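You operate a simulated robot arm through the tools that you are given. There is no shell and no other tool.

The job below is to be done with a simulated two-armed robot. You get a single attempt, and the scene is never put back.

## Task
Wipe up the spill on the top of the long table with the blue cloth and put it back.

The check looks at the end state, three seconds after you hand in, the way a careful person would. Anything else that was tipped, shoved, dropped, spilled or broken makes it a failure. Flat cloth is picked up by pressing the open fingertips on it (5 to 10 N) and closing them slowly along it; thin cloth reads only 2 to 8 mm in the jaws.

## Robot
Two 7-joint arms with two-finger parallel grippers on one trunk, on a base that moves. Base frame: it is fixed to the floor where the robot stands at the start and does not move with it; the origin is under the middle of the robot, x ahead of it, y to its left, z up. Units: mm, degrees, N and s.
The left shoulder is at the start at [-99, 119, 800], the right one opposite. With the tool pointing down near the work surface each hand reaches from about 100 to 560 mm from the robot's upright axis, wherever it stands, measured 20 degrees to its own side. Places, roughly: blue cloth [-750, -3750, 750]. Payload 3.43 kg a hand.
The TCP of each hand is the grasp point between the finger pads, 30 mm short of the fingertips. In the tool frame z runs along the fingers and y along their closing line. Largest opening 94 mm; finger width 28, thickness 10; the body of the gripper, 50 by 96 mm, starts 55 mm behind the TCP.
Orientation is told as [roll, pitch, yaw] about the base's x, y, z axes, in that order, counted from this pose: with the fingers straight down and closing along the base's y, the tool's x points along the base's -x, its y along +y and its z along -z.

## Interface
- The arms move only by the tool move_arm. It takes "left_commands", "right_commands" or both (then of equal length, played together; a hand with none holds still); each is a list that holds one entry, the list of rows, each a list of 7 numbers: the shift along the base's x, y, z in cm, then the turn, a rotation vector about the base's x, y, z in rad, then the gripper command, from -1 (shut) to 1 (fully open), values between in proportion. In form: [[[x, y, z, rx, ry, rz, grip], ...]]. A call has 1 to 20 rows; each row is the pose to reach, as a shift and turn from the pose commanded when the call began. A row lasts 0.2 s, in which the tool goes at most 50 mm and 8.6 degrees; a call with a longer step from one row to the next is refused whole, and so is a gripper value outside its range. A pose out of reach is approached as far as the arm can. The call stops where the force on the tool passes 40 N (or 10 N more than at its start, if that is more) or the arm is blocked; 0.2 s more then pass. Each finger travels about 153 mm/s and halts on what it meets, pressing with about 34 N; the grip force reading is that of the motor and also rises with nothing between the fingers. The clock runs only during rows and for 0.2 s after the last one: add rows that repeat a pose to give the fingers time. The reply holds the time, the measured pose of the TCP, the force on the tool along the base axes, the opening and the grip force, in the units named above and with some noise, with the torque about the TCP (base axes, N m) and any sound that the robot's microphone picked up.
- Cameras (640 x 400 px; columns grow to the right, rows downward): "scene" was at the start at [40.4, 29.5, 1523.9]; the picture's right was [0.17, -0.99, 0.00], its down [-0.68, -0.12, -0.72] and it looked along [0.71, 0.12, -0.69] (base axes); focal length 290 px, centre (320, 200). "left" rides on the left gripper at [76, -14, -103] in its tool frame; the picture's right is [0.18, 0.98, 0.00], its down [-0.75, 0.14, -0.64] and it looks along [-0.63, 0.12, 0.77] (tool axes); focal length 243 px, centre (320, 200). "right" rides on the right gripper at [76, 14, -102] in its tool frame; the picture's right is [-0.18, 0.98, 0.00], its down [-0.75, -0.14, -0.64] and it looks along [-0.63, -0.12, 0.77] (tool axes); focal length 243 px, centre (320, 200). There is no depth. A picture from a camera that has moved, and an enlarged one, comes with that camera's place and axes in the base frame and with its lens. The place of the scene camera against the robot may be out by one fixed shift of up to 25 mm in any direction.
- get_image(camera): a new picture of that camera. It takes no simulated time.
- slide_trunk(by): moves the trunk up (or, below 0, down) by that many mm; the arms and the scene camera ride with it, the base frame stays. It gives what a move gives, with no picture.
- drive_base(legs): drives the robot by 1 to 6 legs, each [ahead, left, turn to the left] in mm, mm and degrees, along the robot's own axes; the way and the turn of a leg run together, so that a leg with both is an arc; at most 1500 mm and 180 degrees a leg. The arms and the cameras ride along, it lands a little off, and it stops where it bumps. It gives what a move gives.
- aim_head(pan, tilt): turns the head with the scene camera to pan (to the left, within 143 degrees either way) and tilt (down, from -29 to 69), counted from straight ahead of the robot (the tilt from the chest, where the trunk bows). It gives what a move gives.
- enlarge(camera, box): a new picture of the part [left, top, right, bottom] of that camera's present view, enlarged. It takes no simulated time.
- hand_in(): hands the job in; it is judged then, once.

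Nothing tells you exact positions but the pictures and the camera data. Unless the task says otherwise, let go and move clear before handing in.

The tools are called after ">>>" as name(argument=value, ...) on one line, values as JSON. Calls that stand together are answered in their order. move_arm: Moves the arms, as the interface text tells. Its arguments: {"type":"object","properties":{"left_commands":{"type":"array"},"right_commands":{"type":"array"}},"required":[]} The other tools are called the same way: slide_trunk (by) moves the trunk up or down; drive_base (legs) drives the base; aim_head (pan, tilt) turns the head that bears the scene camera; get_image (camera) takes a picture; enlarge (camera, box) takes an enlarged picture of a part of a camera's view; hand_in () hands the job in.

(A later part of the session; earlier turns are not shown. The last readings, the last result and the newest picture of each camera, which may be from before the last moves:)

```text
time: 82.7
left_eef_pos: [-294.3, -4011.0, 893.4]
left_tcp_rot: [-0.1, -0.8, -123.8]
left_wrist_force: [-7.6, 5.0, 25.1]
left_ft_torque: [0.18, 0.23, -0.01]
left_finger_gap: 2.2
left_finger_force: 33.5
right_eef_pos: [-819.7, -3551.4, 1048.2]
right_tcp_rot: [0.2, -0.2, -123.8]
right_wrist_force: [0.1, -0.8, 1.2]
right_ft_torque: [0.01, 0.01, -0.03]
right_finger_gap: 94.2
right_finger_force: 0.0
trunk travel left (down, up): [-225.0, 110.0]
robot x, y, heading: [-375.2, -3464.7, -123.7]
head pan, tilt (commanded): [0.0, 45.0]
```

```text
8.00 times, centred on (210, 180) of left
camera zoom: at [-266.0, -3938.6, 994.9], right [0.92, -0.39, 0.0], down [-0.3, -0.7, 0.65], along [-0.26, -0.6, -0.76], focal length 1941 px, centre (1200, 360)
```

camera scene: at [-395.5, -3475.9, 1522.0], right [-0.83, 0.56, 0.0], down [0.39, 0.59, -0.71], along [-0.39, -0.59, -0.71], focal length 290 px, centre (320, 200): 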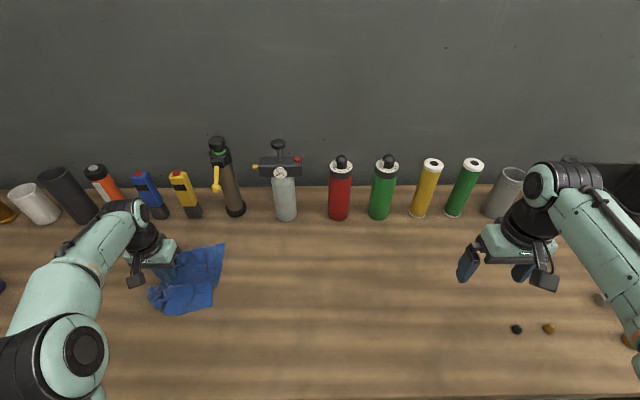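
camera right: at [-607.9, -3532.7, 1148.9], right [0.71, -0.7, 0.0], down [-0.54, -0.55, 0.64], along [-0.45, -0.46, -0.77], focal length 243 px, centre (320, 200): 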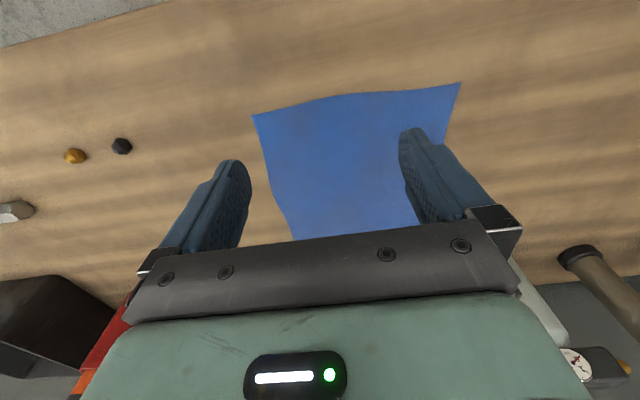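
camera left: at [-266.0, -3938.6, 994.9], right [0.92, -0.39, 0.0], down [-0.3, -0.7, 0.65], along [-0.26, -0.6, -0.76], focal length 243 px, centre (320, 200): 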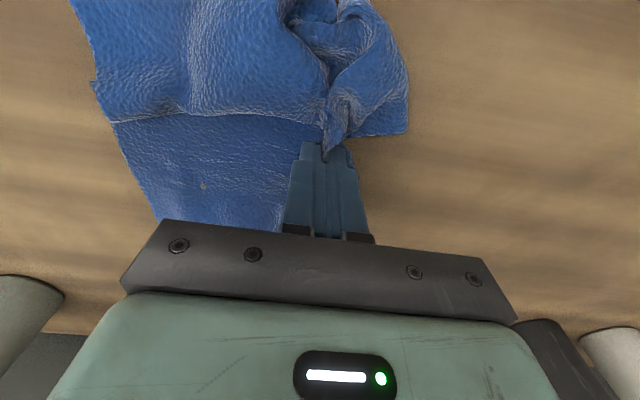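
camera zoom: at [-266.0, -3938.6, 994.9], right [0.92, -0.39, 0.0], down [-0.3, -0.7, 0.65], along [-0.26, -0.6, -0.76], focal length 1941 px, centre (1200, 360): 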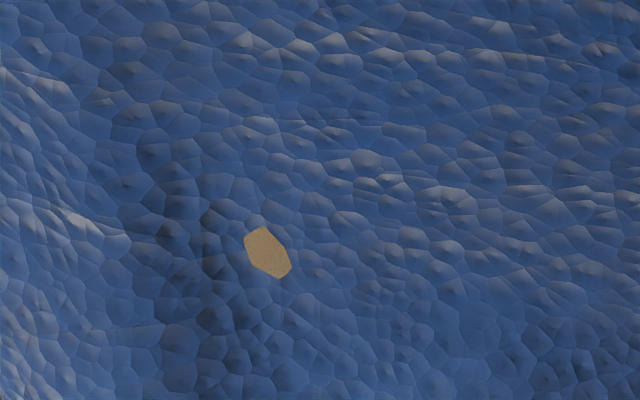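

It's just a cell of cloth sunk slightly into the table — harmless. I lift the cloth again, letting it hang straight, and re-check the table.

>>> move_arm(left_commands=[[[0, 0, 3, 0, 0, 0, -1], [-1.66, 1.11, 6.5, 0, 0, 0, -1], [-4.16, 2.78, 10, 0, 0, 0, -1], [-6.65, 4.45, 13.5, 0, 0, 0, -1], [-9.14, 6.12, 17, 0, 0, 0, -1], [-11.63, 7.79, 20, 0, 0, 0, -1], [-14.54, 9.74, 23, 0, 0, 0, -1], [-17.87, 11.96, 25, 0, 0, 0, -1], [-21.61, 14.46, 25, 0, 0, 0, -1], [-25.35, 16.97, 25, 0, 0, 0, -1], [-29.1, 19.47, 25, 0, 0, 0, -1], [-32.8, 21.97, 25, 0, 0, 0, -1], [-36.6, 24.48, 25, 0, 0, 0, -1], [-36.6, 24.48, 25, 0, 0, 0, -1], [-36.6, 24.48, 25, 0, 0, 0, -1]]])

>>> get_image(camera="scene")

>>> enlarge(camera="scene", box=[160, 250, 256, 310])

>>> get_image(camera="left")

```text
time: 85.9
left_eef_pos: [-620.0, -3753.4, 1117.5]
left_tcp_rot: [-0.2, -0.6, -123.8]
left_wrist_force: [-0.2, 0.6, -0.2]
left_ft_torque: [0.03, -0.01, -0.04]
left_finger_gap: 2.2
left_finger_force: 33.7
left hand out of reach, approached as far as the arm can: row 8, 9, 10, 11, 12, 13, 14, 15
right_eef_pos: [-818.6, -3552.9, 1047.3]
right_tcp_rot: [0.0, -0.1, -123.8]
right_wrist_force: [0.1, 0.0, 0.6]
right_ft_torque: [0.02, 0.03, 0.02]
right_finger_gap: 94.3
right_finger_force: 0.0
trunk travel left (down, up): [-225.0, 110.0]
robot x, y, heading: [-376.3, -3463.9, -123.8]
head pan, tilt (commanded): [0.0, 45.0]
```

```text
taken
camera scene: at [-394.3, -3478.4, 1521.9], right [-0.83, 0.56, 0.0], down [0.39, 0.59, -0.71], along [-0.39, -0.59, -0.71], focal length 290 px, centre (320, 200)
```

scene: 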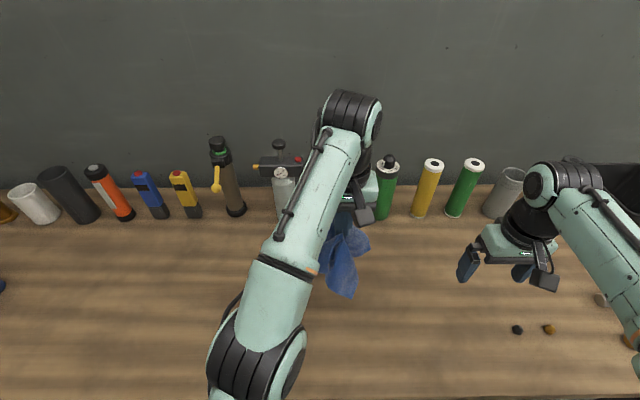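

```text
6.67 times, centred on (208, 280) of scene
camera zoom: at [-394.3, -3478.4, 1521.9], right [-0.83, 0.56, 0.0], down [0.39, 0.59, -0.71], along [-0.39, -0.59, -0.71], focal length 1936 px, centre (1067, -333)
```

zoom: 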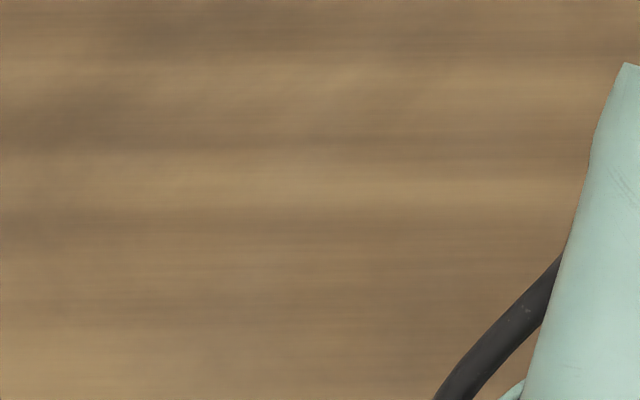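

```text
taken
camera left: at [-590.0, -3681.0, 1219.1], right [0.92, -0.39, 0.0], down [-0.3, -0.7, 0.65], along [-0.26, -0.6, -0.76], focal length 243 px, centre (320, 200)
```

left: 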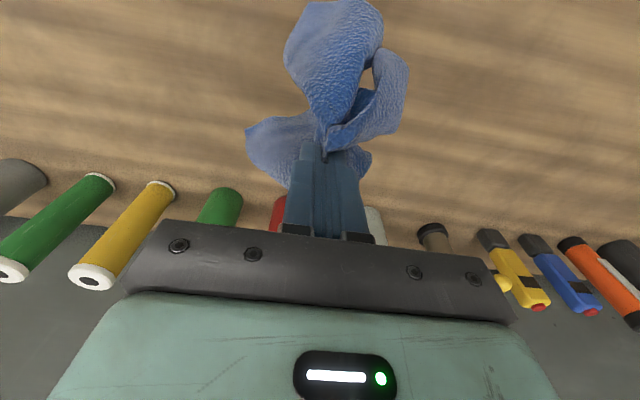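

The whole spill area now looks like clean, dry wood. The arm is near its reach limit at this height, so I'll first draw the hand back slightly, then check other views of the wiped area.

>>> move_arm(left_commands=[[[2.08, 0.59, -1.8, 0, 0, 0, -1], [4.16, 1.18, -3.6, 0, 0, 0, -1], [4.16, 1.18, -3.6, 0, 0, 0, -1]]])

>>> enlarge(camera="scene", box=[96, 240, 224, 320])

>>> enlarge(camera="scene", box=[190, 260, 270, 310])

>>> aim_head(pan=15, tilt=50)

>>> enlarge(camera="scene", box=[200, 180, 360, 280])

```text
time: 86.7
left_eef_pos: [-578.6, -3741.4, 1081.9]
left_tcp_rot: [-0.2, -0.6, -123.8]
left_wrist_force: [-0.5, 0.0, -0.1]
left_ft_torque: [0.02, 0.01, 0.0]
left_finger_gap: 2.2
left_finger_force: 33.9
right_eef_pos: [-819.8, -3553.1, 1049.2]
right_tcp_rot: [0.0, 0.0, -123.8]
right_wrist_force: [0.6, -0.1, 0.6]
right_ft_torque: [0.0, 0.03, 0.02]
right_finger_gap: 94.0
right_finger_force: 0.1
trunk travel left (down, up): [-225.0, 110.0]
robot x, y, heading: [-376.0, -3460.0, -123.7]
head pan, tilt (commanded): [0.0, 45.0]
```

```text
5.00 times, centred on (160, 280) of scene
camera zoom: at [-394.4, -3478.5, 1521.9], right [-0.83, 0.56, 0.0], down [0.39, 0.59, -0.71], along [-0.39, -0.59, -0.71], focal length 1452 px, centre (1120, -200)
```

zoom: 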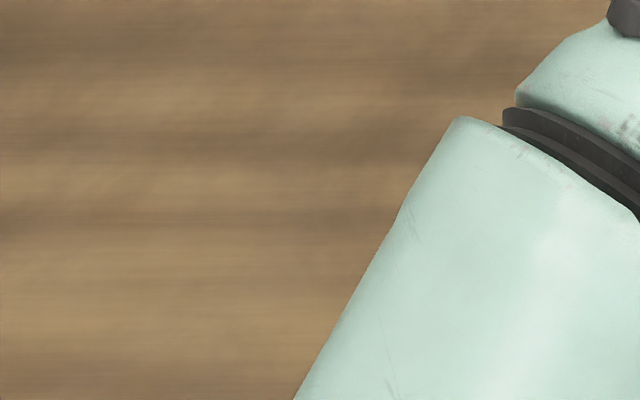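

```text
8.00 times, centred on (230, 285) of scene
camera zoom: at [-394.4, -3478.5, 1521.9], right [-0.83, 0.56, 0.0], down [0.39, 0.59, -0.71], along [-0.39, -0.59, -0.71], focal length 2324 px, centre (1040, -480)
```

zoom: 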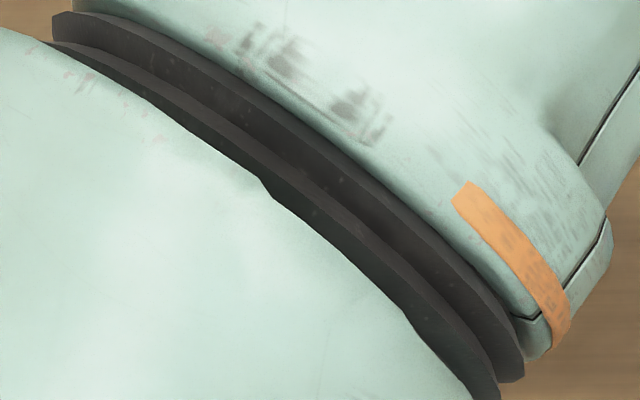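

```text
time: 87.4
left_eef_pos: [-579.5, -3740.9, 1081.9]
left_tcp_rot: [-0.1, -0.5, -123.7]
left_wrist_force: [-0.2, -0.1, -0.3]
left_ft_torque: [-0.03, -0.03, 0.0]
left_finger_gap: 2.6
left_finger_force: 33.6
right_eef_pos: [-818.9, -3553.8, 1048.1]
right_tcp_rot: [-0.1, 0.0, -123.7]
right_wrist_force: [0.4, -0.3, -0.2]
right_ft_torque: [0.01, -0.02, -0.02]
right_finger_gap: 93.9
right_finger_force: 0.0
trunk travel left (down, up): [-225.0, 110.0]
robot x, y, heading: [-375.5, -3459.6, -123.8]
head pan, tilt (commanded): [15.0, 50.0]
```

```text
4.00 times, centred on (280, 230) of scene
camera zoom: at [-373.8, -3483.9, 1515.0], right [-0.95, 0.32, 0.0], down [0.25, 0.73, -0.64], along [-0.21, -0.61, -0.77], focal length 1162 px, centre (480, 80)
```

zoom: 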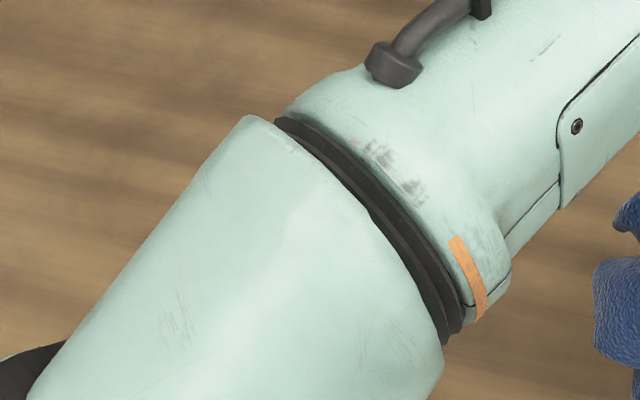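

I now carry the cloth: I raise it a little so it clears the table and shift the whole robot 250 mm to the right, so that the cloth's original place is well within the left hand's reach.

>>> move_arm(left_commands=[[[0, 0, 1.5, 0, 0, 0, -1], [0, 0, 3, 0, 0, 0, -1], [0, 0, 3, 0, 0, 0, -1]]])

>>> aim_head(pan=0, tilt=45)

>>> drive_base(legs=[[0, -250, 0]])

>>> get_image(camera="scene")

>>> get_image(camera="left")

```text
time: 88.2
left_eef_pos: [-578.3, -3743.0, 1111.7]
left_tcp_rot: [0.1, -0.5, -123.8]
left_wrist_force: [1.0, 0.7, -0.2]
left_ft_torque: [-0.02, 0.01, -0.01]
left_finger_gap: 2.1
left_finger_force: 34.5
right_eef_pos: [-819.2, -3553.8, 1047.6]
right_tcp_rot: [0.0, 0.0, -123.8]
right_wrist_force: [0.0, -0.3, 0.2]
right_ft_torque: [-0.03, -0.01, 0.0]
right_finger_gap: 94.1
right_finger_force: 0.0
trunk travel left (down, up): [-225.0, 110.0]
robot x, y, heading: [-375.0, -3460.8, -123.9]
head pan, tilt (commanded): [15.0, 50.0]
```

```text
time: 89.0
left_eef_pos: [-577.7, -3741.7, 1111.7]
left_tcp_rot: [-0.1, -0.5, -123.7]
left_wrist_force: [0.3, -0.5, -0.8]
left_ft_torque: [-0.02, 0.0, 0.02]
left_finger_gap: 2.3
left_finger_force: 34.0
right_eef_pos: [-818.8, -3553.9, 1048.3]
right_tcp_rot: [-0.1, 0.0, -123.8]
right_wrist_force: [0.0, -0.4, -0.2]
right_ft_torque: [-0.02, -0.03, 0.03]
right_finger_gap: 94.1
right_finger_force: 0.1
trunk travel left (down, up): [-225.0, 110.0]
robot x, y, heading: [-374.0, -3462.9, -123.7]
head pan, tilt (commanded): [0.0, 45.0]
```

```text
time: 91.8
left_eef_pos: [-783.6, -3605.9, 1112.2]
left_tcp_rot: [-0.1, -0.6, -123.4]
left_wrist_force: [0.0, 0.5, 0.8]
left_ft_torque: [0.0, 0.02, -0.01]
left_finger_gap: 2.2
left_finger_force: 34.4
right_eef_pos: [-1025.2, -3419.6, 1049.5]
right_tcp_rot: [-0.1, 0.0, -123.4]
right_wrist_force: [-0.8, 0.0, 0.2]
right_ft_torque: [0.02, -0.03, 0.0]
right_finger_gap: 94.1
right_finger_force: 0.0
trunk travel left (down, up): [-225.0, 110.0]
robot x, y, heading: [-579.0, -3327.1, -123.5]
head pan, tilt (commanded): [0.0, 45.0]
```

```text
taken
camera scene: at [-600.4, -3341.8, 1521.9], right [-0.84, 0.55, 0.0], down [0.39, 0.59, -0.71], along [-0.39, -0.59, -0.71], focal length 290 px, centre (320, 200)
```

scene: 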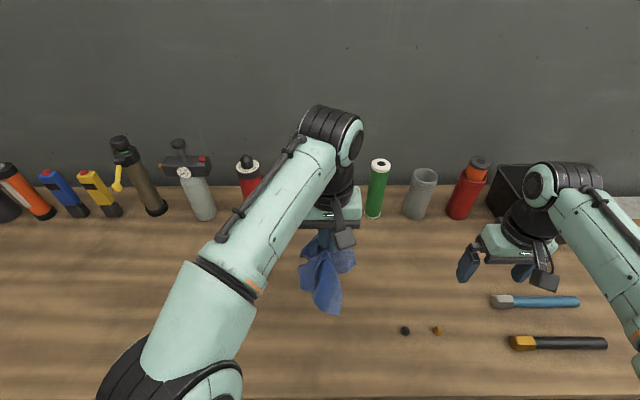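

```text
taken
camera left: at [-754.3, -3533.9, 1214.5], right [0.92, -0.39, 0.0], down [-0.29, -0.7, 0.65], along [-0.25, -0.6, -0.76], focal length 243 px, centre (320, 200)
```

left: 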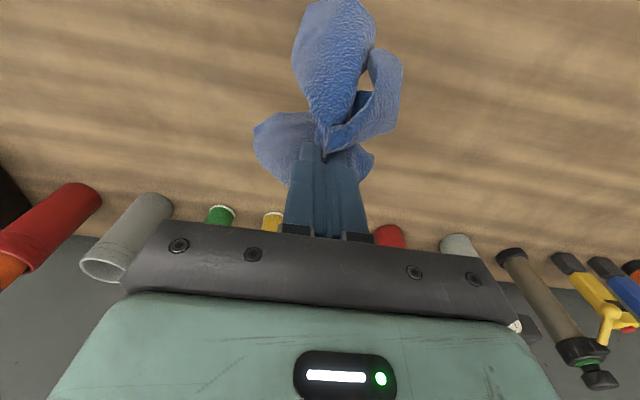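

The robot has shifted as planned and the cloth hangs free above the table. I'll raise the trunk by 80 mm to gain reach for laying the cloth down in an arc.

>>> slide_trunk(by=80)

```text
time: 93.0
left_eef_pos: [-781.9, -3604.9, 1192.3]
left_tcp_rot: [0.1, -0.4, -123.3]
left_wrist_force: [-0.2, 0.0, -0.3]
left_ft_torque: [-0.01, 0.0, 0.01]
left_finger_gap: 2.6
left_finger_force: 34.3
right_eef_pos: [-1024.0, -3419.1, 1128.5]
right_tcp_rot: [0.0, -0.1, -123.3]
right_wrist_force: [0.6, 0.2, 0.4]
right_ft_torque: [-0.03, 0.01, 0.0]
right_finger_gap: 93.9
right_finger_force: 0.0
trunk travel left (down, up): [-305.0, 30.0]
robot x, y, heading: [-580.7, -3322.8, -123.5]
head pan, tilt (commanded): [0.0, 45.0]
```

Now I lay the cloth down: hand over the right side of its original place, then arcing left and down so that it trails to the right, ending at the pinch point's original position.

>>> move_arm(left_commands=[[[-2.13, -0.51, -4, 0, 0, 0, -1], [-4.27, -1.01, -8, 0, 0, 0, -1], [-6.46, -1.6, -12.2, 0, 0, 0, -1], [-6.46, -1.6, -12.2, 0, 0, 0, -1], [-6.46, -1.6, -12.2, 0, 0, 0, -1], [-3.12, -3.81, -13, 0, 0, 0, -1], [0.21, -6.02, -15.2, 0, 0, 0, -1], [2.88, -7.79, -18, 0, 0, 0, -1], [4.72, -9.0, -21.6, 0, 0, 0, -1], [5.72, -9.66, -25.8, 0, 0, 0, -1], [6.05, -9.88, -29.4, 0, 0, 0, -1], [7.72, -10.99, -29.9, 0, 0, 0, -1], [9.39, -12.09, -29.9, 0, 0, 0, -1], [10.64, -12.92, -29.9, 0, 0, 0, -1], [10.64, -12.92, -29.9, 0, 0, 0, -1]]])

>>> get_image(camera="scene")

>>> get_image(camera="left")

>>> get_image(camera="right")

```text
time: 96.2
left_eef_pos: [-677.2, -3733.8, 894.0]
left_tcp_rot: [-0.1, -0.6, -123.4]
left_wrist_force: [-1.6, 0.6, 3.0]
left_ft_torque: [-0.02, 0.11, -0.01]
left_finger_gap: 2.3
left_finger_force: 34.0
right_eef_pos: [-1024.5, -3420.0, 1127.6]
right_tcp_rot: [0.0, -0.1, -123.4]
right_wrist_force: [0.0, 0.0, 1.0]
right_ft_torque: [0.01, 0.0, 0.03]
right_finger_gap: 94.3
right_finger_force: 0.0
trunk travel left (down, up): [-305.0, 30.0]
robot x, y, heading: [-583.5, -3322.6, -123.4]
head pan, tilt (commanded): [0.0, 45.0]
```

```text
taken
camera scene: at [-599.9, -3340.6, 1606.9], right [-0.84, 0.55, 0.0], down [0.39, 0.59, -0.71], along [-0.39, -0.59, -0.71], focal length 290 px, centre (320, 200)
```

scene: 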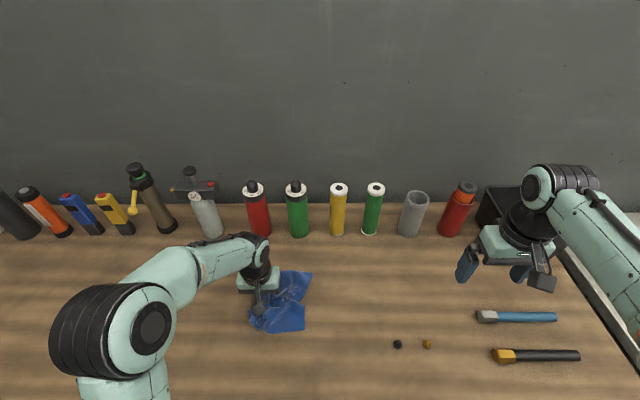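

```text
taken
camera left: at [-648.6, -3661.6, 995.6], right [0.92, -0.39, 0.0], down [-0.29, -0.7, 0.65], along [-0.25, -0.6, -0.76], focal length 243 px, centre (320, 200)
```

left: 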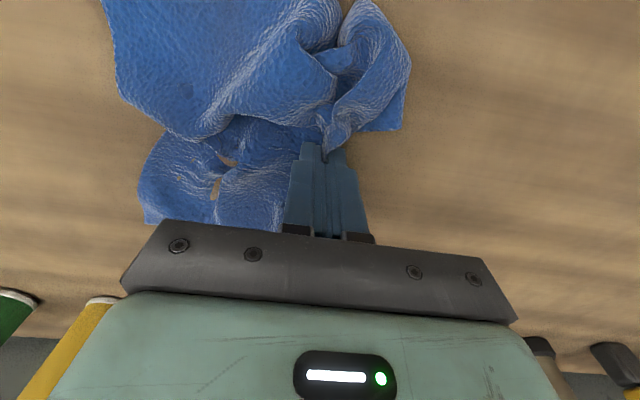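

```text
taken
camera right: at [-971.4, -3364.6, 1230.9], right [0.72, -0.69, 0.0], down [-0.53, -0.55, 0.64], along [-0.45, -0.46, -0.77], focal length 243 px, centre (320, 200)
```

right: 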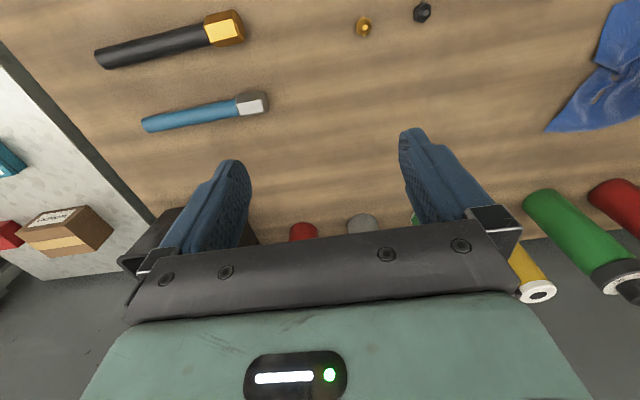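

The cloth is back near its place but lies crumpled. I'll zoom in to see the folds and corners before spreading it.

>>> enlarge(camera="scene", box=[228, 240, 340, 350])

>>> enlarge(camera="left", box=[80, 0, 440, 225])

```text
3.64 times, centred on (284, 295) of scene
camera zoom: at [-599.9, -3340.6, 1606.9], right [-0.84, 0.55, 0.0], down [0.39, 0.59, -0.71], along [-0.39, -0.59, -0.71], focal length 1056 px, centre (451, -146)
```

zoom: 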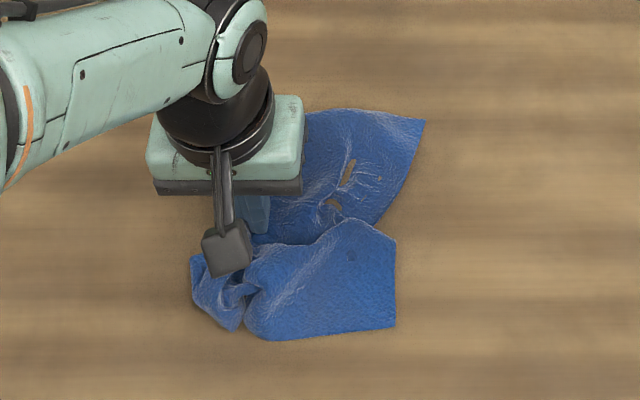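

```text
1.78 times, centred on (260, 112) of left
camera zoom: at [-648.6, -3661.6, 995.6], right [0.92, -0.39, 0.0], down [-0.29, -0.7, 0.65], along [-0.25, -0.6, -0.76], focal length 431 px, centre (427, 356)
```

zoom: 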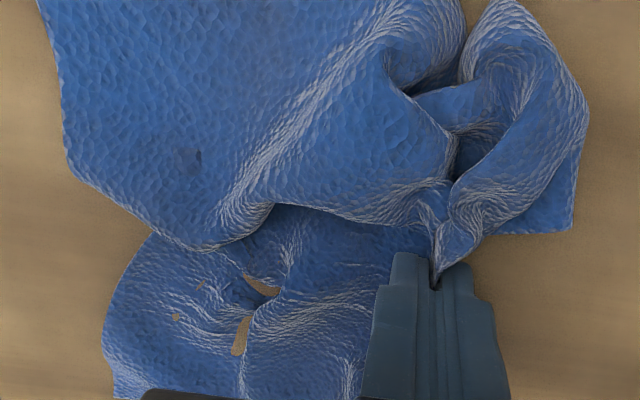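

The right-hand corners lie only about 60 mm from where they were, but the middle overlaps itself. First I press lightly and open the left fingers slowly, so that the pinched fold is spread rather than just dropped, then lift off.

>>> move_arm(left_commands=[[[0, 0, -0.1, 0, 0, 0, -1], [0, 0, -0.1, 0, 0, 0, -0.8], [0, 0, -0.1, 0, 0, 0, -0.6], [0, 0, -0.1, 0, 0, 0, -0.4], [0, 0, -0.1, 0, 0, 0, -0.2], [0, 0, -0.1, 0, 0, 0, 0.0], [0, 0, -0.1, 0, 0, 0, 0.2], [0, 0, -0.1, 0, 0, 0, 0.4], [0, 0, -0.1, 0, 0, 0, 0.6], [0, 0, -0.1, 0, 0, 0, 0.8], [0, 0, -0.1, 0, 0, 0, 1.0], [0, 0, -0.1, 0, 0, 0, 1.0], [0, 0, 2, 0, 0, 0, 1.0], [0, 0, 5, 0, 0, 0, 1.0], [0, 0, 9, 0, 0, 0, 1.0]]])

>>> get_image(camera="left")

>>> enlarge(camera="scene", box=[208, 230, 352, 350])

```text
time: 99.4
left_eef_pos: [-674.2, -3734.5, 983.7]
left_tcp_rot: [-0.1, -0.5, -123.4]
left_wrist_force: [0.1, 0.2, -0.5]
left_ft_torque: [0.01, 0.0, -0.01]
left_finger_gap: 94.1
left_finger_force: 0.2
right_eef_pos: [-1023.7, -3420.8, 1128.4]
right_tcp_rot: [0.1, -0.1, -123.4]
right_wrist_force: [-0.6, 0.2, 0.2]
right_ft_torque: [0.01, -0.01, -0.02]
right_finger_gap: 93.9
right_finger_force: 0.1
trunk travel left (down, up): [-305.0, 30.0]
robot x, y, heading: [-577.0, -3325.5, -123.1]
head pan, tilt (commanded): [0.0, 45.0]
```

```text
taken
camera left: at [-646.3, -3662.0, 1085.6], right [0.92, -0.39, 0.0], down [-0.29, -0.7, 0.65], along [-0.25, -0.6, -0.76], focal length 243 px, centre (320, 200)
```

left: 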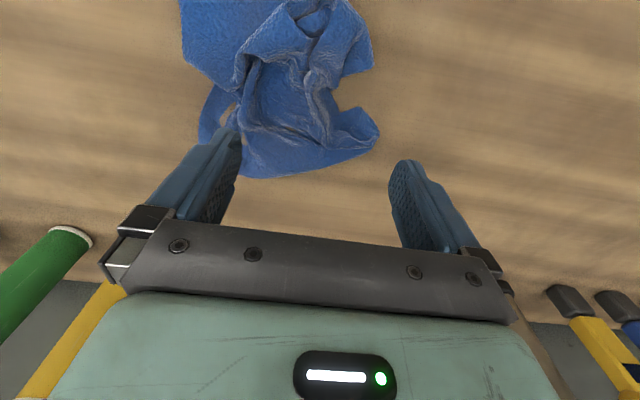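

```text
3.33 times, centred on (280, 290) of scene
camera zoom: at [-599.3, -3340.5, 1606.9], right [-0.84, 0.55, 0.0], down [0.39, 0.59, -0.71], along [-0.39, -0.59, -0.71], focal length 968 px, centre (453, -100)
```

zoom: 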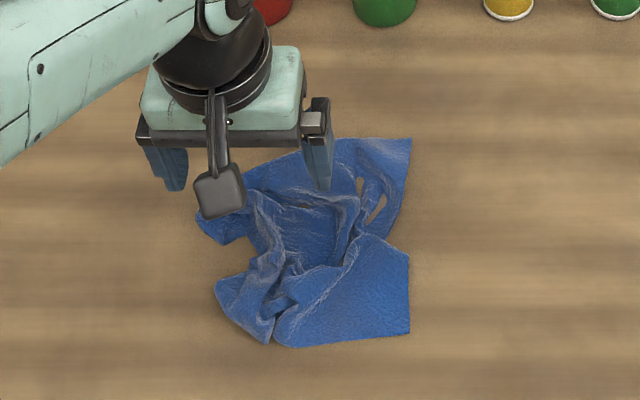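

The cloth is released but crumpled. I'll move the left hand aside to see its whole outline.

>>> move_arm(left_commands=[[[0, 0, 4, 0, 0, 0, 1], [3.3, -2.2, 6, 0, 0, 0, 1], [6.7, -4.4, 6, 0, 0, 0, 1], [10, -6.6, 6, 0, 0, 0, 1], [13.3, -8.8, 6, 0, 0, 0, 1], [13.3, -8.8, 6, 0, 0, 0, 1]]])

>>> enlarge(camera="scene", box=[216, 240, 344, 340])

>>> get_image(camera="scene")

```text
time: 100.8
left_eef_pos: [-542.1, -3822.4, 1045.1]
left_tcp_rot: [0.0, -0.5, -123.4]
left_wrist_force: [0.0, 0.1, -0.5]
left_ft_torque: [-0.03, 0.03, 0.0]
left_finger_gap: 94.0
left_finger_force: 0.0
right_eef_pos: [-1025.6, -3420.2, 1127.8]
right_tcp_rot: [0.1, 0.0, -123.5]
right_wrist_force: [0.2, -0.7, -0.4]
right_ft_torque: [-0.02, -0.03, -0.04]
right_finger_gap: 94.0
right_finger_force: 0.1
trunk travel left (down, up): [-305.0, 30.0]
robot x, y, heading: [-582.2, -3322.2, -123.6]
head pan, tilt (commanded): [0.0, 45.0]
```

```text
4.00 times, centred on (280, 290) of scene
camera zoom: at [-600.1, -3340.6, 1606.9], right [-0.84, 0.55, 0.0], down [0.39, 0.59, -0.71], along [-0.39, -0.59, -0.71], focal length 1162 px, centre (480, -160)
```

zoom: 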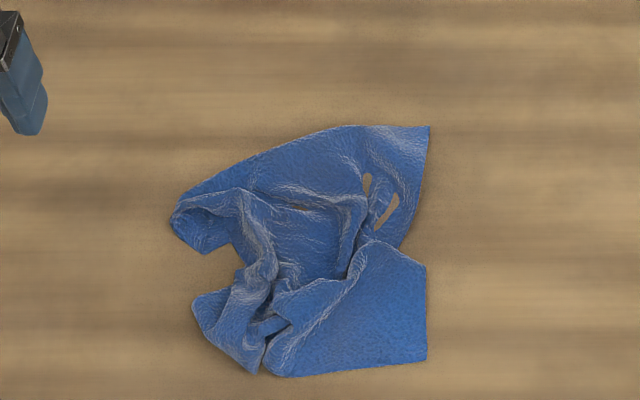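

```text
taken
camera scene: at [-600.1, -3340.6, 1606.9], right [-0.84, 0.55, 0.0], down [0.39, 0.59, -0.71], along [-0.39, -0.59, -0.71], focal length 290 px, centre (320, 200)
```

scene: 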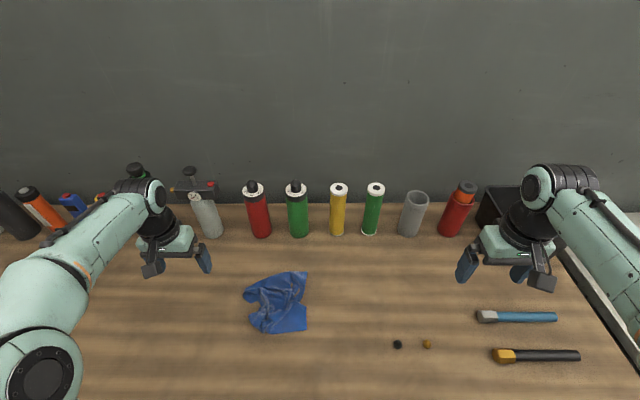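

The cloth is back within its original outline but bunched; its four corners need to move outwards by some 40–60 mm. I'll bring the right hand, fingers closed, over the near-right corner to press it and slide it outwards.

>>> move_arm(right_commands=[[[3.87, -2.55, 0, 0, 0, 0, 0], [7.74, -5.1, 0, 0, 0, 0, -0.5], [11.61, -7.66, 0, 0, 0, 0, -1], [15.49, -10.21, 0, 0, 0, 0, -1], [19.36, -12.76, 0, 0, 0, 0, -1], [23.23, -15.32, 0, 0, 0, 0, -1], [27.1, -17.87, 0, 0, 0, 0, -1], [30.97, -20.42, 0, 0, 0, 0, -1], [30.97, -20.42, -4.5, 0, 0, 0, -1], [30.97, -20.42, -9, 0, 0, 0, -1], [30.97, -20.42, -13.5, 0, 0, 0, -1], [30.97, -20.42, -18, 0, 0, 0, -1], [30.97, -20.42, -20.5, 0, 0, 0, -1], [30.97, -20.42, -22, 0, 0, 0, -1], [30.97, -20.42, -22, 0, 0, 0, -1]]])

>>> get_image(camera="right")

>>> enlarge(camera="scene", box=[216, 240, 360, 360])

```text
time: 104.0
left_eef_pos: [-542.2, -3821.9, 1046.5]
left_tcp_rot: [-0.1, -0.6, -123.2]
left_wrist_force: [-0.2, 1.1, -0.2]
left_ft_torque: [0.0, -0.01, 0.02]
left_finger_gap: 94.0
left_finger_force: 0.1
right_eef_pos: [-713.9, -3622.1, 907.8]
right_tcp_rot: [0.1, -0.1, -123.4]
right_wrist_force: [0.6, -0.1, 0.4]
right_ft_torque: [0.0, 0.0, 0.0]
right_finger_gap: 0.0
right_finger_force: 33.5
trunk travel left (down, up): [-305.0, 30.0]
robot x, y, heading: [-580.5, -3324.1, -123.4]
head pan, tilt (commanded): [0.0, 45.0]
```

```text
taken
camera right: at [-662.1, -3567.6, 1010.7], right [0.72, -0.69, 0.0], down [-0.53, -0.55, 0.64], along [-0.45, -0.46, -0.77], focal length 243 px, centre (320, 200)
```

right: 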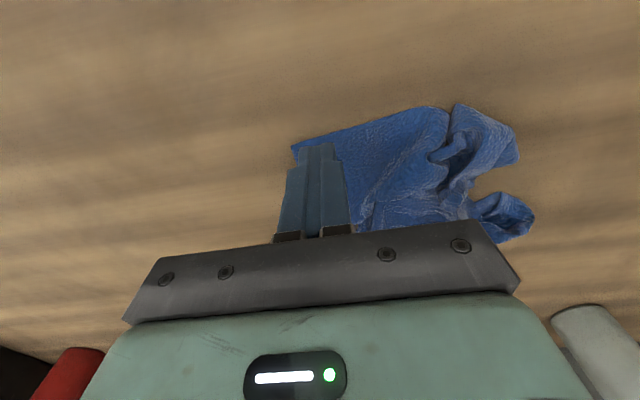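

```text
3.33 times, centred on (288, 300) of scene
camera zoom: at [-599.6, -3340.9, 1606.9], right [-0.84, 0.55, 0.0], down [0.39, 0.59, -0.71], along [-0.39, -0.59, -0.71], focal length 968 px, centre (427, -133)
```

zoom: 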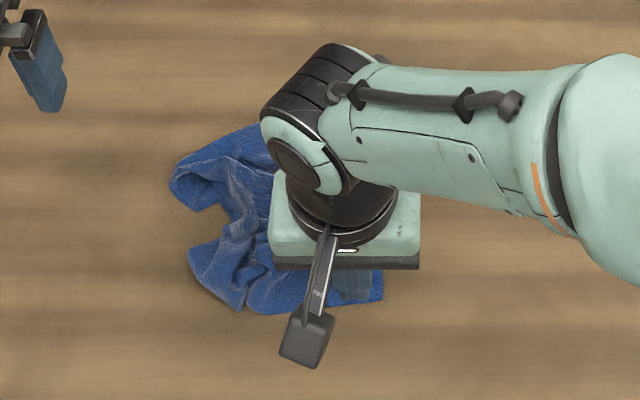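

The closed fingertips are right over the near-right corner. I'll press down gently and read the force.

>>> move_arm(right_commands=[[[0, 0, -0.8, 0, 0, 0, -1], [0, 0, -1.2, 0, 0, 0, -1], [0, 0, -1.4, 0, 0, 0, -1], [0, 0, -1.5, 0, 0, 0, -1], [0, 0, -1.6, 0, 0, 0, -1], [0, 0, -1.7, 0, 0, 0, -1]]])

```text
time: 105.4
left_eef_pos: [-542.4, -3821.3, 1046.1]
left_tcp_rot: [-0.1, -0.6, -123.2]
left_wrist_force: [-0.1, 0.5, -0.1]
left_ft_torque: [0.01, -0.02, -0.01]
left_finger_gap: 93.9
left_finger_force: 0.0
right_eef_pos: [-714.8, -3625.0, 891.9]
right_tcp_rot: [0.0, -0.1, -123.4]
right_wrist_force: [0.8, -0.3, 2.2]
right_ft_torque: [0.02, 0.02, 0.01]
right_finger_gap: 0.2
right_finger_force: 32.8
trunk travel left (down, up): [-305.0, 30.0]
robot x, y, heading: [-582.7, -3329.9, -123.2]
head pan, tilt (commanded): [0.0, 45.0]
```

Light contact (2 N). I press about 1 mm more and slide the corner outwards toward its original place, then lift off.

>>> move_arm(right_commands=[[[0, 0, -0.1, 0, 0, 0, -1], [-0.3, 0.96, -0.12, 0, 0, 0, -1], [-0.61, 1.92, -0.12, 0, 0, 0, -1], [-0.92, 2.88, -0.12, 0, 0, 0, -1], [-1.22, 3.84, -0.12, 0, 0, 0, -1], [-1.52, 4.8, -0.12, 0, 0, 0, -1], [-1.83, 5.76, -0.12, 0, 0, 0, -1], [-1.83, 5.76, -0.12, 0, 0, 0, -1]]])

>>> get_image(camera="right")

>>> enlarge(camera="scene", box=[216, 240, 360, 360])

```text
time: 107.2
left_eef_pos: [-541.9, -3822.0, 1045.4]
left_tcp_rot: [-0.1, -0.5, -123.3]
left_wrist_force: [0.3, 0.6, 0.5]
left_ft_torque: [0.0, 0.01, -0.01]
left_finger_gap: 93.9
left_finger_force: 0.1
right_eef_pos: [-732.8, -3566.7, 891.5]
right_tcp_rot: [0.1, -0.2, -123.3]
right_wrist_force: [1.8, -4.8, 24.5]
right_ft_torque: [-0.12, 0.0, -0.01]
right_finger_gap: 0.0
right_finger_force: 32.9
trunk travel left (down, up): [-305.0, 30.0]
robot x, y, heading: [-580.5, -3324.9, -123.3]
head pan, tilt (commanded): [0.0, 45.0]
```

```text
taken
camera right: at [-679.3, -3511.8, 993.6], right [0.72, -0.69, 0.0], down [-0.53, -0.55, 0.64], along [-0.45, -0.46, -0.76], focal length 243 px, centre (320, 200)
```

right: 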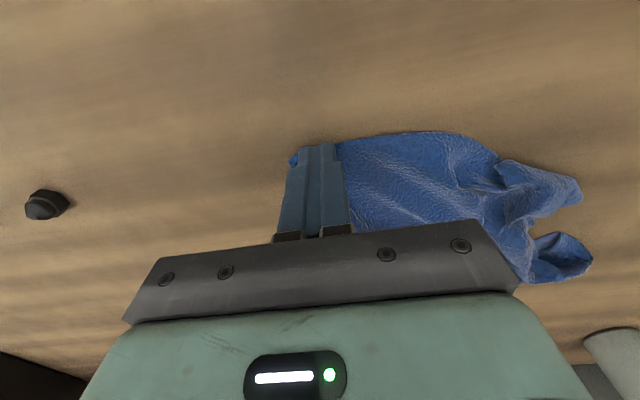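

```text
3.33 times, centred on (288, 300) of scene
camera zoom: at [-598.7, -3340.8, 1607.0], right [-0.84, 0.55, 0.0], down [0.39, 0.59, -0.71], along [-0.39, -0.59, -0.71], focal length 968 px, centre (427, -133)
```

zoom: 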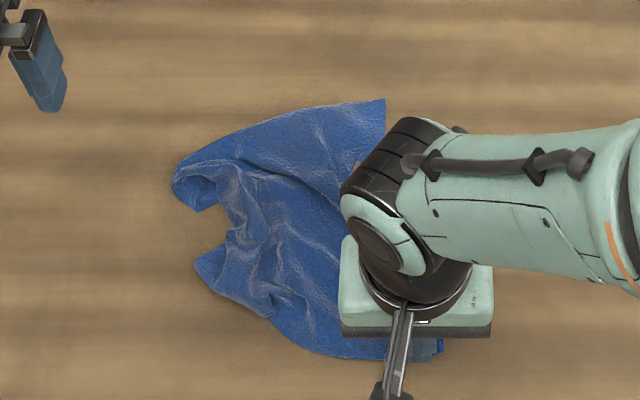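

That worked well: the near-right corner followed the fingertips and the cloth unfolded. Next I lift, move to the far-right corner, and touch down there.

>>> move_arm(right_commands=[[[0, 0, 2, 0, 0, 0, -1], [0, 0, 4, 0, 0, 0, -1], [-1.3, -4.38, 4, 0, 0, 0, -1], [-2.6, -8.76, 4, 0, 0, 0, -1], [-3.9, -13.14, 4, 0, 0, 0, -1], [-5.21, -17.53, 4, 0, 0, 0, -1], [-5.21, -17.53, 2, 0, 0, 0, -1], [-5.21, -17.53, 1.2, 0, 0, 0, -1], [-5.21, -17.53, 1.2, 0, 0, 0, -1]]])

>>> get_image(camera="right")

>>> enlarge(camera="scene", box=[216, 240, 360, 360])

```text
time: 109.2
left_eef_pos: [-541.6, -3821.7, 1045.0]
left_tcp_rot: [-0.1, -0.5, -123.3]
left_wrist_force: [-0.3, 0.5, 0.2]
left_ft_torque: [0.0, 0.02, -0.04]
left_finger_gap: 94.0
left_finger_force: 0.0
right_eef_pos: [-786.3, -3743.2, 904.2]
right_tcp_rot: [0.0, 0.0, -123.5]
right_wrist_force: [-0.1, -0.3, 0.3]
right_ft_torque: [-0.04, -0.02, 0.03]
right_finger_gap: 0.1
right_finger_force: 32.7
trunk travel left (down, up): [-305.0, 30.0]
robot x, y, heading: [-581.1, -3325.9, -123.5]
head pan, tilt (commanded): [0.0, 45.0]
```

```text
taken
camera right: at [-732.9, -3687.7, 1006.4], right [0.72, -0.69, 0.0], down [-0.53, -0.55, 0.64], along [-0.45, -0.46, -0.77], focal length 243 px, centre (320, 200)
```

right: 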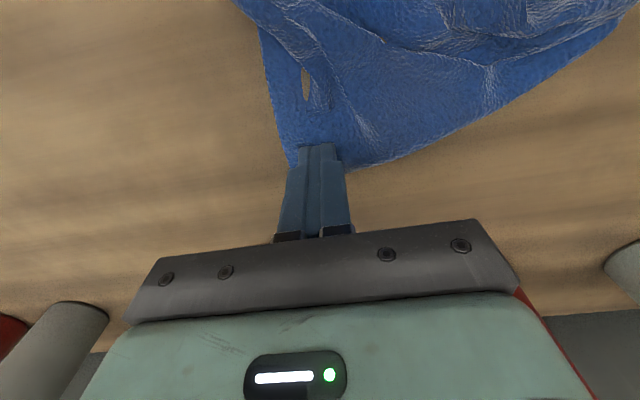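

```text
3.33 times, centred on (288, 300) of scene
camera zoom: at [-599.6, -3340.9, 1606.9], right [-0.84, 0.55, 0.0], down [0.39, 0.59, -0.71], along [-0.39, -0.59, -0.71], focal length 968 px, centre (427, -133)
```

zoom: 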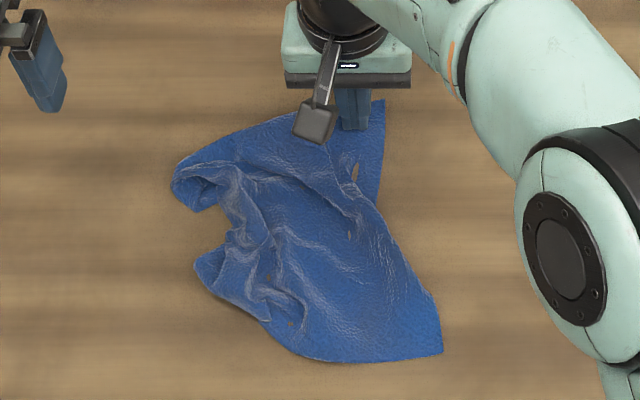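

The fingertips hover over the far-right corner. I press gently and read the force.

>>> move_arm(right_commands=[[[0, 0, -0.7, 0, 0, 0, -1], [0, 0, -0.9, 0, 0, 0, -1], [0, 0, -1.0, 0, 0, 0, -1], [0, 0, -1.1, 0, 0, 0, -1], [0, 0, -1.15, 0, 0, 0, -1]]])

```text
time: 110.4
left_eef_pos: [-542.0, -3821.7, 1045.8]
left_tcp_rot: [0.0, -0.6, -123.3]
left_wrist_force: [0.5, 0.3, -0.2]
left_ft_torque: [0.01, -0.05, -0.02]
left_finger_gap: 93.9
left_finger_force: 0.0
right_eef_pos: [-785.3, -3741.7, 891.1]
right_tcp_rot: [0.0, -0.2, -123.4]
right_wrist_force: [-0.2, -0.9, 5.1]
right_ft_torque: [-0.03, 0.05, -0.01]
right_finger_gap: 0.2
right_finger_force: 32.8
trunk travel left (down, up): [-305.0, 30.0]
robot x, y, heading: [-584.0, -3324.7, -123.6]
head pan, tilt (commanded): [0.0, 45.0]
```

5 N on the corner: I slide it outwards to the right and slightly away, then lift and look.

>>> move_arm(right_commands=[[[0, 0, -0.06, 0, 0, 0, -1], [-1.12, 0.12, -0.06, 0, 0, 0, -1], [-2.24, 0.24, -0.06, 0, 0, 0, -1], [-3.36, 0.36, -0.06, 0, 0, 0, -1], [-4.48, 0.48, -0.06, 0, 0, 0, -1], [-5.6, 0.6, -0.06, 0, 0, 0, -1], [-6.72, 0.72, -0.06, 0, 0, 0, -1], [-6.72, 0.72, 2, 0, 0, 0, -1], [-6.72, 0.72, 6, 0, 0, 0, -1]]])

>>> get_image(camera="right")

>>> enlarge(camera="scene", box=[216, 240, 360, 360])

```text
time: 112.4
left_eef_pos: [-542.6, -3820.9, 1045.4]
left_tcp_rot: [-0.1, -0.4, -123.3]
left_wrist_force: [0.0, -0.6, 0.1]
left_ft_torque: [0.01, 0.03, 0.02]
left_finger_gap: 93.9
left_finger_force: 0.1
right_eef_pos: [-852.2, -3735.4, 951.1]
right_tcp_rot: [0.0, 0.0, -123.4]
right_wrist_force: [-0.6, -0.5, -0.4]
right_ft_torque: [-0.06, 0.0, 0.02]
right_finger_gap: 0.0
right_finger_force: 33.4
trunk travel left (down, up): [-305.0, 30.0]
robot x, y, heading: [-580.2, -3326.4, -123.3]
head pan, tilt (commanded): [0.0, 45.0]
```

```text
taken
camera right: at [-799.0, -3679.5, 1053.4], right [0.72, -0.69, 0.0], down [-0.53, -0.55, 0.64], along [-0.45, -0.46, -0.77], focal length 243 px, centre (320, 200)
```

right: 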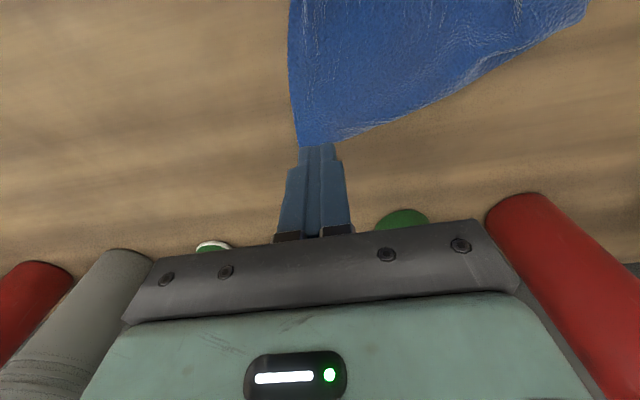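

```text
3.33 times, centred on (288, 300) of scene
camera zoom: at [-599.2, -3340.5, 1606.8], right [-0.84, 0.55, 0.0], down [0.39, 0.59, -0.71], along [-0.39, -0.59, -0.71], focal length 968 px, centre (427, -133)
```

zoom: 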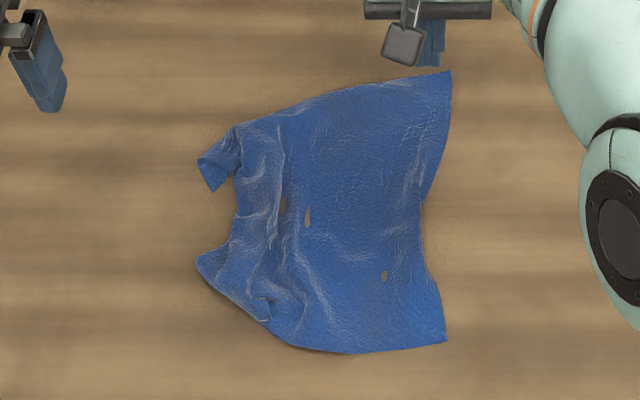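

The right half now lies flat with both right corners back on their original spots. Next I park the right hand and bring the left hand, closed, over the far-left corner.

>>> move_arm(left_commands=[[[-4.13, 1.73, 0, 0, 0, 0, 0], [-8.27, 3.45, 0, 0, 0, 0, -1], [-12.4, 5.18, 0, 0, 0, 0, -1], [-12.4, 5.18, -4.5, 0, 0, 0, -1], [-12.4, 5.18, -9, 0, 0, 0, -1], [-12.4, 5.18, -12, 0, 0, 0, -1], [-12.4, 5.18, -13.5, 0, 0, 0, -1], [-12.4, 5.18, -13.8, 0, 0, 0, -1], [-12.4, 5.18, -13.8, 0, 0, 0, -1]]], right_commands=[[[0, 0, 4, 0, 0, 0, -1], [0, 0, 8, 0, 0, 0, -1], [-1.41, 3.92, 9, 0, 0, 0, -1], [-2.81, 7.84, 10, 0, 0, 0, -1], [-4.22, 11.76, 10, 0, 0, 0, -1], [-5.63, 15.68, 10, 0, 0, 0, -1], [-7.03, 19.6, 10, 0, 0, 0, -1], [-8.44, 23.5, 10, 0, 0, 0, -1], [-8.44, 23.5, 10, 0, 0, 0, -1]]])

>>> get_image(camera="left")

>>> enlarge(camera="scene", box=[216, 240, 360, 360])

```text
time: 114.4
left_eef_pos: [-667.2, -3771.6, 905.0]
left_tcp_rot: [-0.1, -0.5, -123.3]
left_wrist_force: [0.0, -0.5, 0.0]
left_ft_torque: [-0.04, 0.03, -0.01]
left_finger_gap: 0.2
left_finger_force: 33.0
right_eef_pos: [-938.3, -3498.7, 1052.5]
right_tcp_rot: [0.0, 0.0, -123.2]
right_wrist_force: [0.0, 0.0, -0.3]
right_ft_torque: [0.03, 0.0, 0.02]
right_finger_gap: 0.0
right_finger_force: 33.3
trunk travel left (down, up): [-305.0, 30.0]
robot x, y, heading: [-582.9, -3325.6, -123.6]
head pan, tilt (commanded): [0.0, 45.0]
```

```text
taken
camera left: at [-638.8, -3699.9, 1007.5], right [0.92, -0.39, 0.0], down [-0.29, -0.7, 0.65], along [-0.25, -0.6, -0.76], focal length 243 px, centre (320, 200)
```

left: 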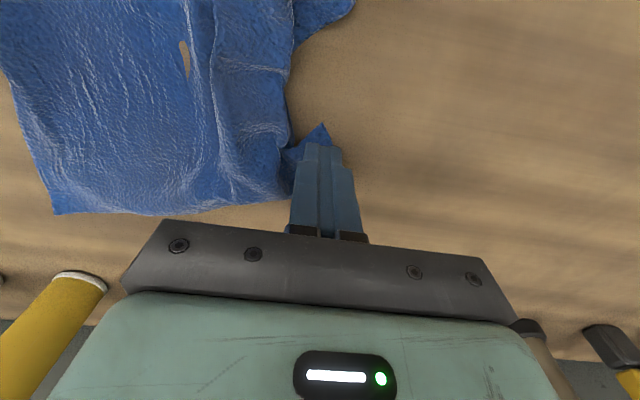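

```text
3.33 times, centred on (288, 300) of scene
camera zoom: at [-599.4, -3341.9, 1606.9], right [-0.84, 0.55, 0.0], down [0.39, 0.59, -0.71], along [-0.39, -0.59, -0.71], focal length 968 px, centre (427, -133)
```

zoom: 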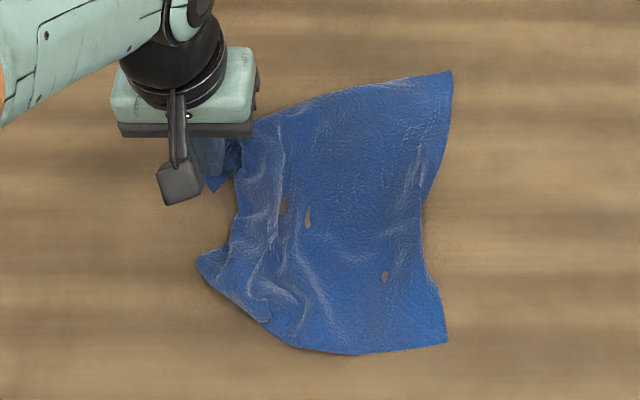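

The left fingertips are over the far-left flap. I press gently and read the force.

>>> move_arm(left_commands=[[[0, 0, -0.8, 0, 0, 0, -1], [0, 0, -1.0, 0, 0, 0, -1], [0, 0, -1.1, 0, 0, 0, -1], [0, 0, -1.2, 0, 0, 0, -1], [0, 0, -1.25, 0, 0, 0, -1]]])

```text
time: 115.6
left_eef_pos: [-667.6, -3771.2, 892.9]
left_tcp_rot: [-0.2, -0.5, -123.4]
left_wrist_force: [-0.1, 0.6, 0.0]
left_ft_torque: [-0.04, -0.02, 0.0]
left_finger_gap: 0.0
left_finger_force: 32.9
right_eef_pos: [-936.7, -3500.4, 1052.2]
right_tcp_rot: [-0.1, 0.0, -123.4]
right_wrist_force: [0.5, -0.6, 0.8]
right_ft_torque: [-0.04, 0.03, -0.01]
right_finger_gap: 0.0
right_finger_force: 32.9
trunk travel left (down, up): [-305.0, 30.0]
robot x, y, heading: [-582.2, -3325.9, -123.5]
head pan, tilt (commanded): [0.0, 45.0]
```

No contact force yet, so I go 2 mm lower and then slide the flap outwards, away from me and slightly left.

>>> move_arm(left_commands=[[[0, 0, -0.1, 0, 0, 0, -1], [0, 0, -0.2, 0, 0, 0, -1], [0, 0, -0.22, 0, 0, 0, -1], [-0.32, -1.16, -0.22, 0, 0, 0, -1], [-0.64, -2.32, -0.22, 0, 0, 0, -1], [-0.96, -3.48, -0.22, 0, 0, 0, -1], [-1.28, -4.63, -0.22, 0, 0, 0, -1], [-1.6, -5.79, -0.22, 0, 0, 0, -1], [-1.91, -6.95, -0.22, 0, 0, 0, -1], [-2.23, -8.11, -0.22, 0, 0, 0, -1], [-2.23, -8.11, -0.22, 0, 0, 0, -1]]])

>>> get_image(camera="left")

>>> enlarge(camera="scene", box=[216, 240, 360, 360])

```text
time: 118.0
left_eef_pos: [-689.2, -3851.2, 890.8]
left_tcp_rot: [-0.1, -0.6, -123.2]
left_wrist_force: [1.3, 5.3, 13.4]
left_ft_torque: [0.07, 0.04, -0.04]
left_finger_gap: 0.0
left_finger_force: 33.0
right_eef_pos: [-936.9, -3498.2, 1053.0]
right_tcp_rot: [-0.1, -0.1, -123.4]
right_wrist_force: [0.2, -0.6, -0.1]
right_ft_torque: [0.03, 0.0, -0.01]
right_finger_gap: 0.0
right_finger_force: 32.7
trunk travel left (down, up): [-305.0, 30.0]
robot x, y, heading: [-583.2, -3321.9, -123.4]
head pan, tilt (commanded): [0.0, 45.0]
```

```text
taken
camera left: at [-661.3, -3778.9, 993.8], right [0.92, -0.39, 0.0], down [-0.29, -0.7, 0.65], along [-0.25, -0.6, -0.76], focal length 243 px, centre (320, 200)
```

left: 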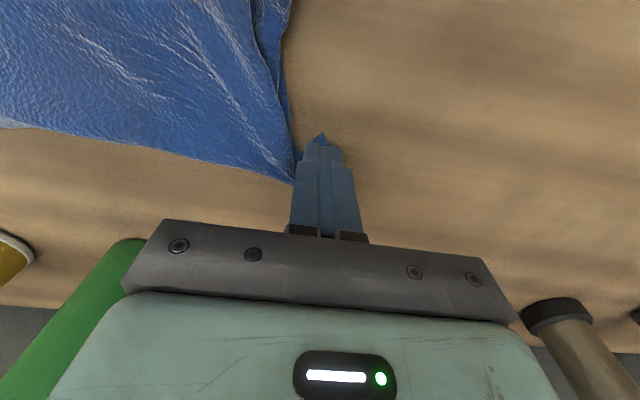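

```text
3.33 times, centred on (288, 300) of scene
camera zoom: at [-599.1, -3339.0, 1606.9], right [-0.84, 0.55, 0.0], down [0.39, 0.59, -0.71], along [-0.39, -0.59, -0.71], focal length 968 px, centre (427, -133)
```

zoom: 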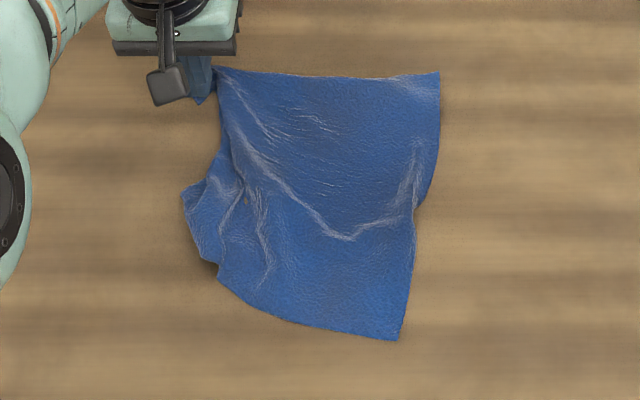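

The far-left corner moved out nicely and the cloth is much flatter. I lift the left hand and look again.

>>> move_arm(left_commands=[[[0, 0, 2, 0, 0, 0, -1], [0, 0, 6, 0, 0, 0, -1], [3.0, -2.0, 9, 0, 0, 0, -1], [6.5, -4.2, 11, 0, 0, 0, -1], [10, -6.6, 11, 0, 0, 0, -1], [10, -6.6, 11, 0, 0, 0, -1]]])

>>> enlarge(camera="scene", box=[216, 240, 360, 360])

```text
time: 119.4
left_eef_pos: [-590.9, -3917.4, 1000.3]
left_tcp_rot: [-0.2, -0.5, -123.4]
left_wrist_force: [-0.8, -0.2, 0.6]
left_ft_torque: [0.04, 0.01, 0.03]
left_finger_gap: 0.1
left_finger_force: 32.7
right_eef_pos: [-938.6, -3499.1, 1050.9]
right_tcp_rot: [0.0, -0.1, -123.4]
right_wrist_force: [-0.1, -0.3, 0.4]
right_ft_torque: [0.01, -0.03, 0.0]
right_finger_gap: 0.2
right_finger_force: 32.8
trunk travel left (down, up): [-305.0, 30.0]
robot x, y, heading: [-586.5, -3321.0, -123.1]
head pan, tilt (commanded): [0.0, 45.0]
```

```text
3.33 times, centred on (288, 300) of scene
camera zoom: at [-600.1, -3340.5, 1606.9], right [-0.84, 0.55, 0.0], down [0.39, 0.59, -0.71], along [-0.39, -0.59, -0.71], focal length 968 px, centre (427, -133)
```

zoom: 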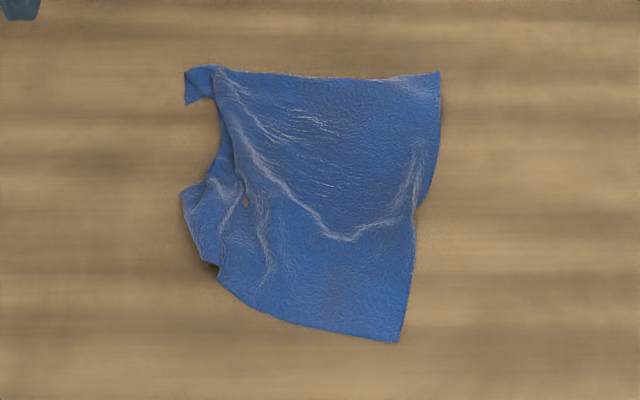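

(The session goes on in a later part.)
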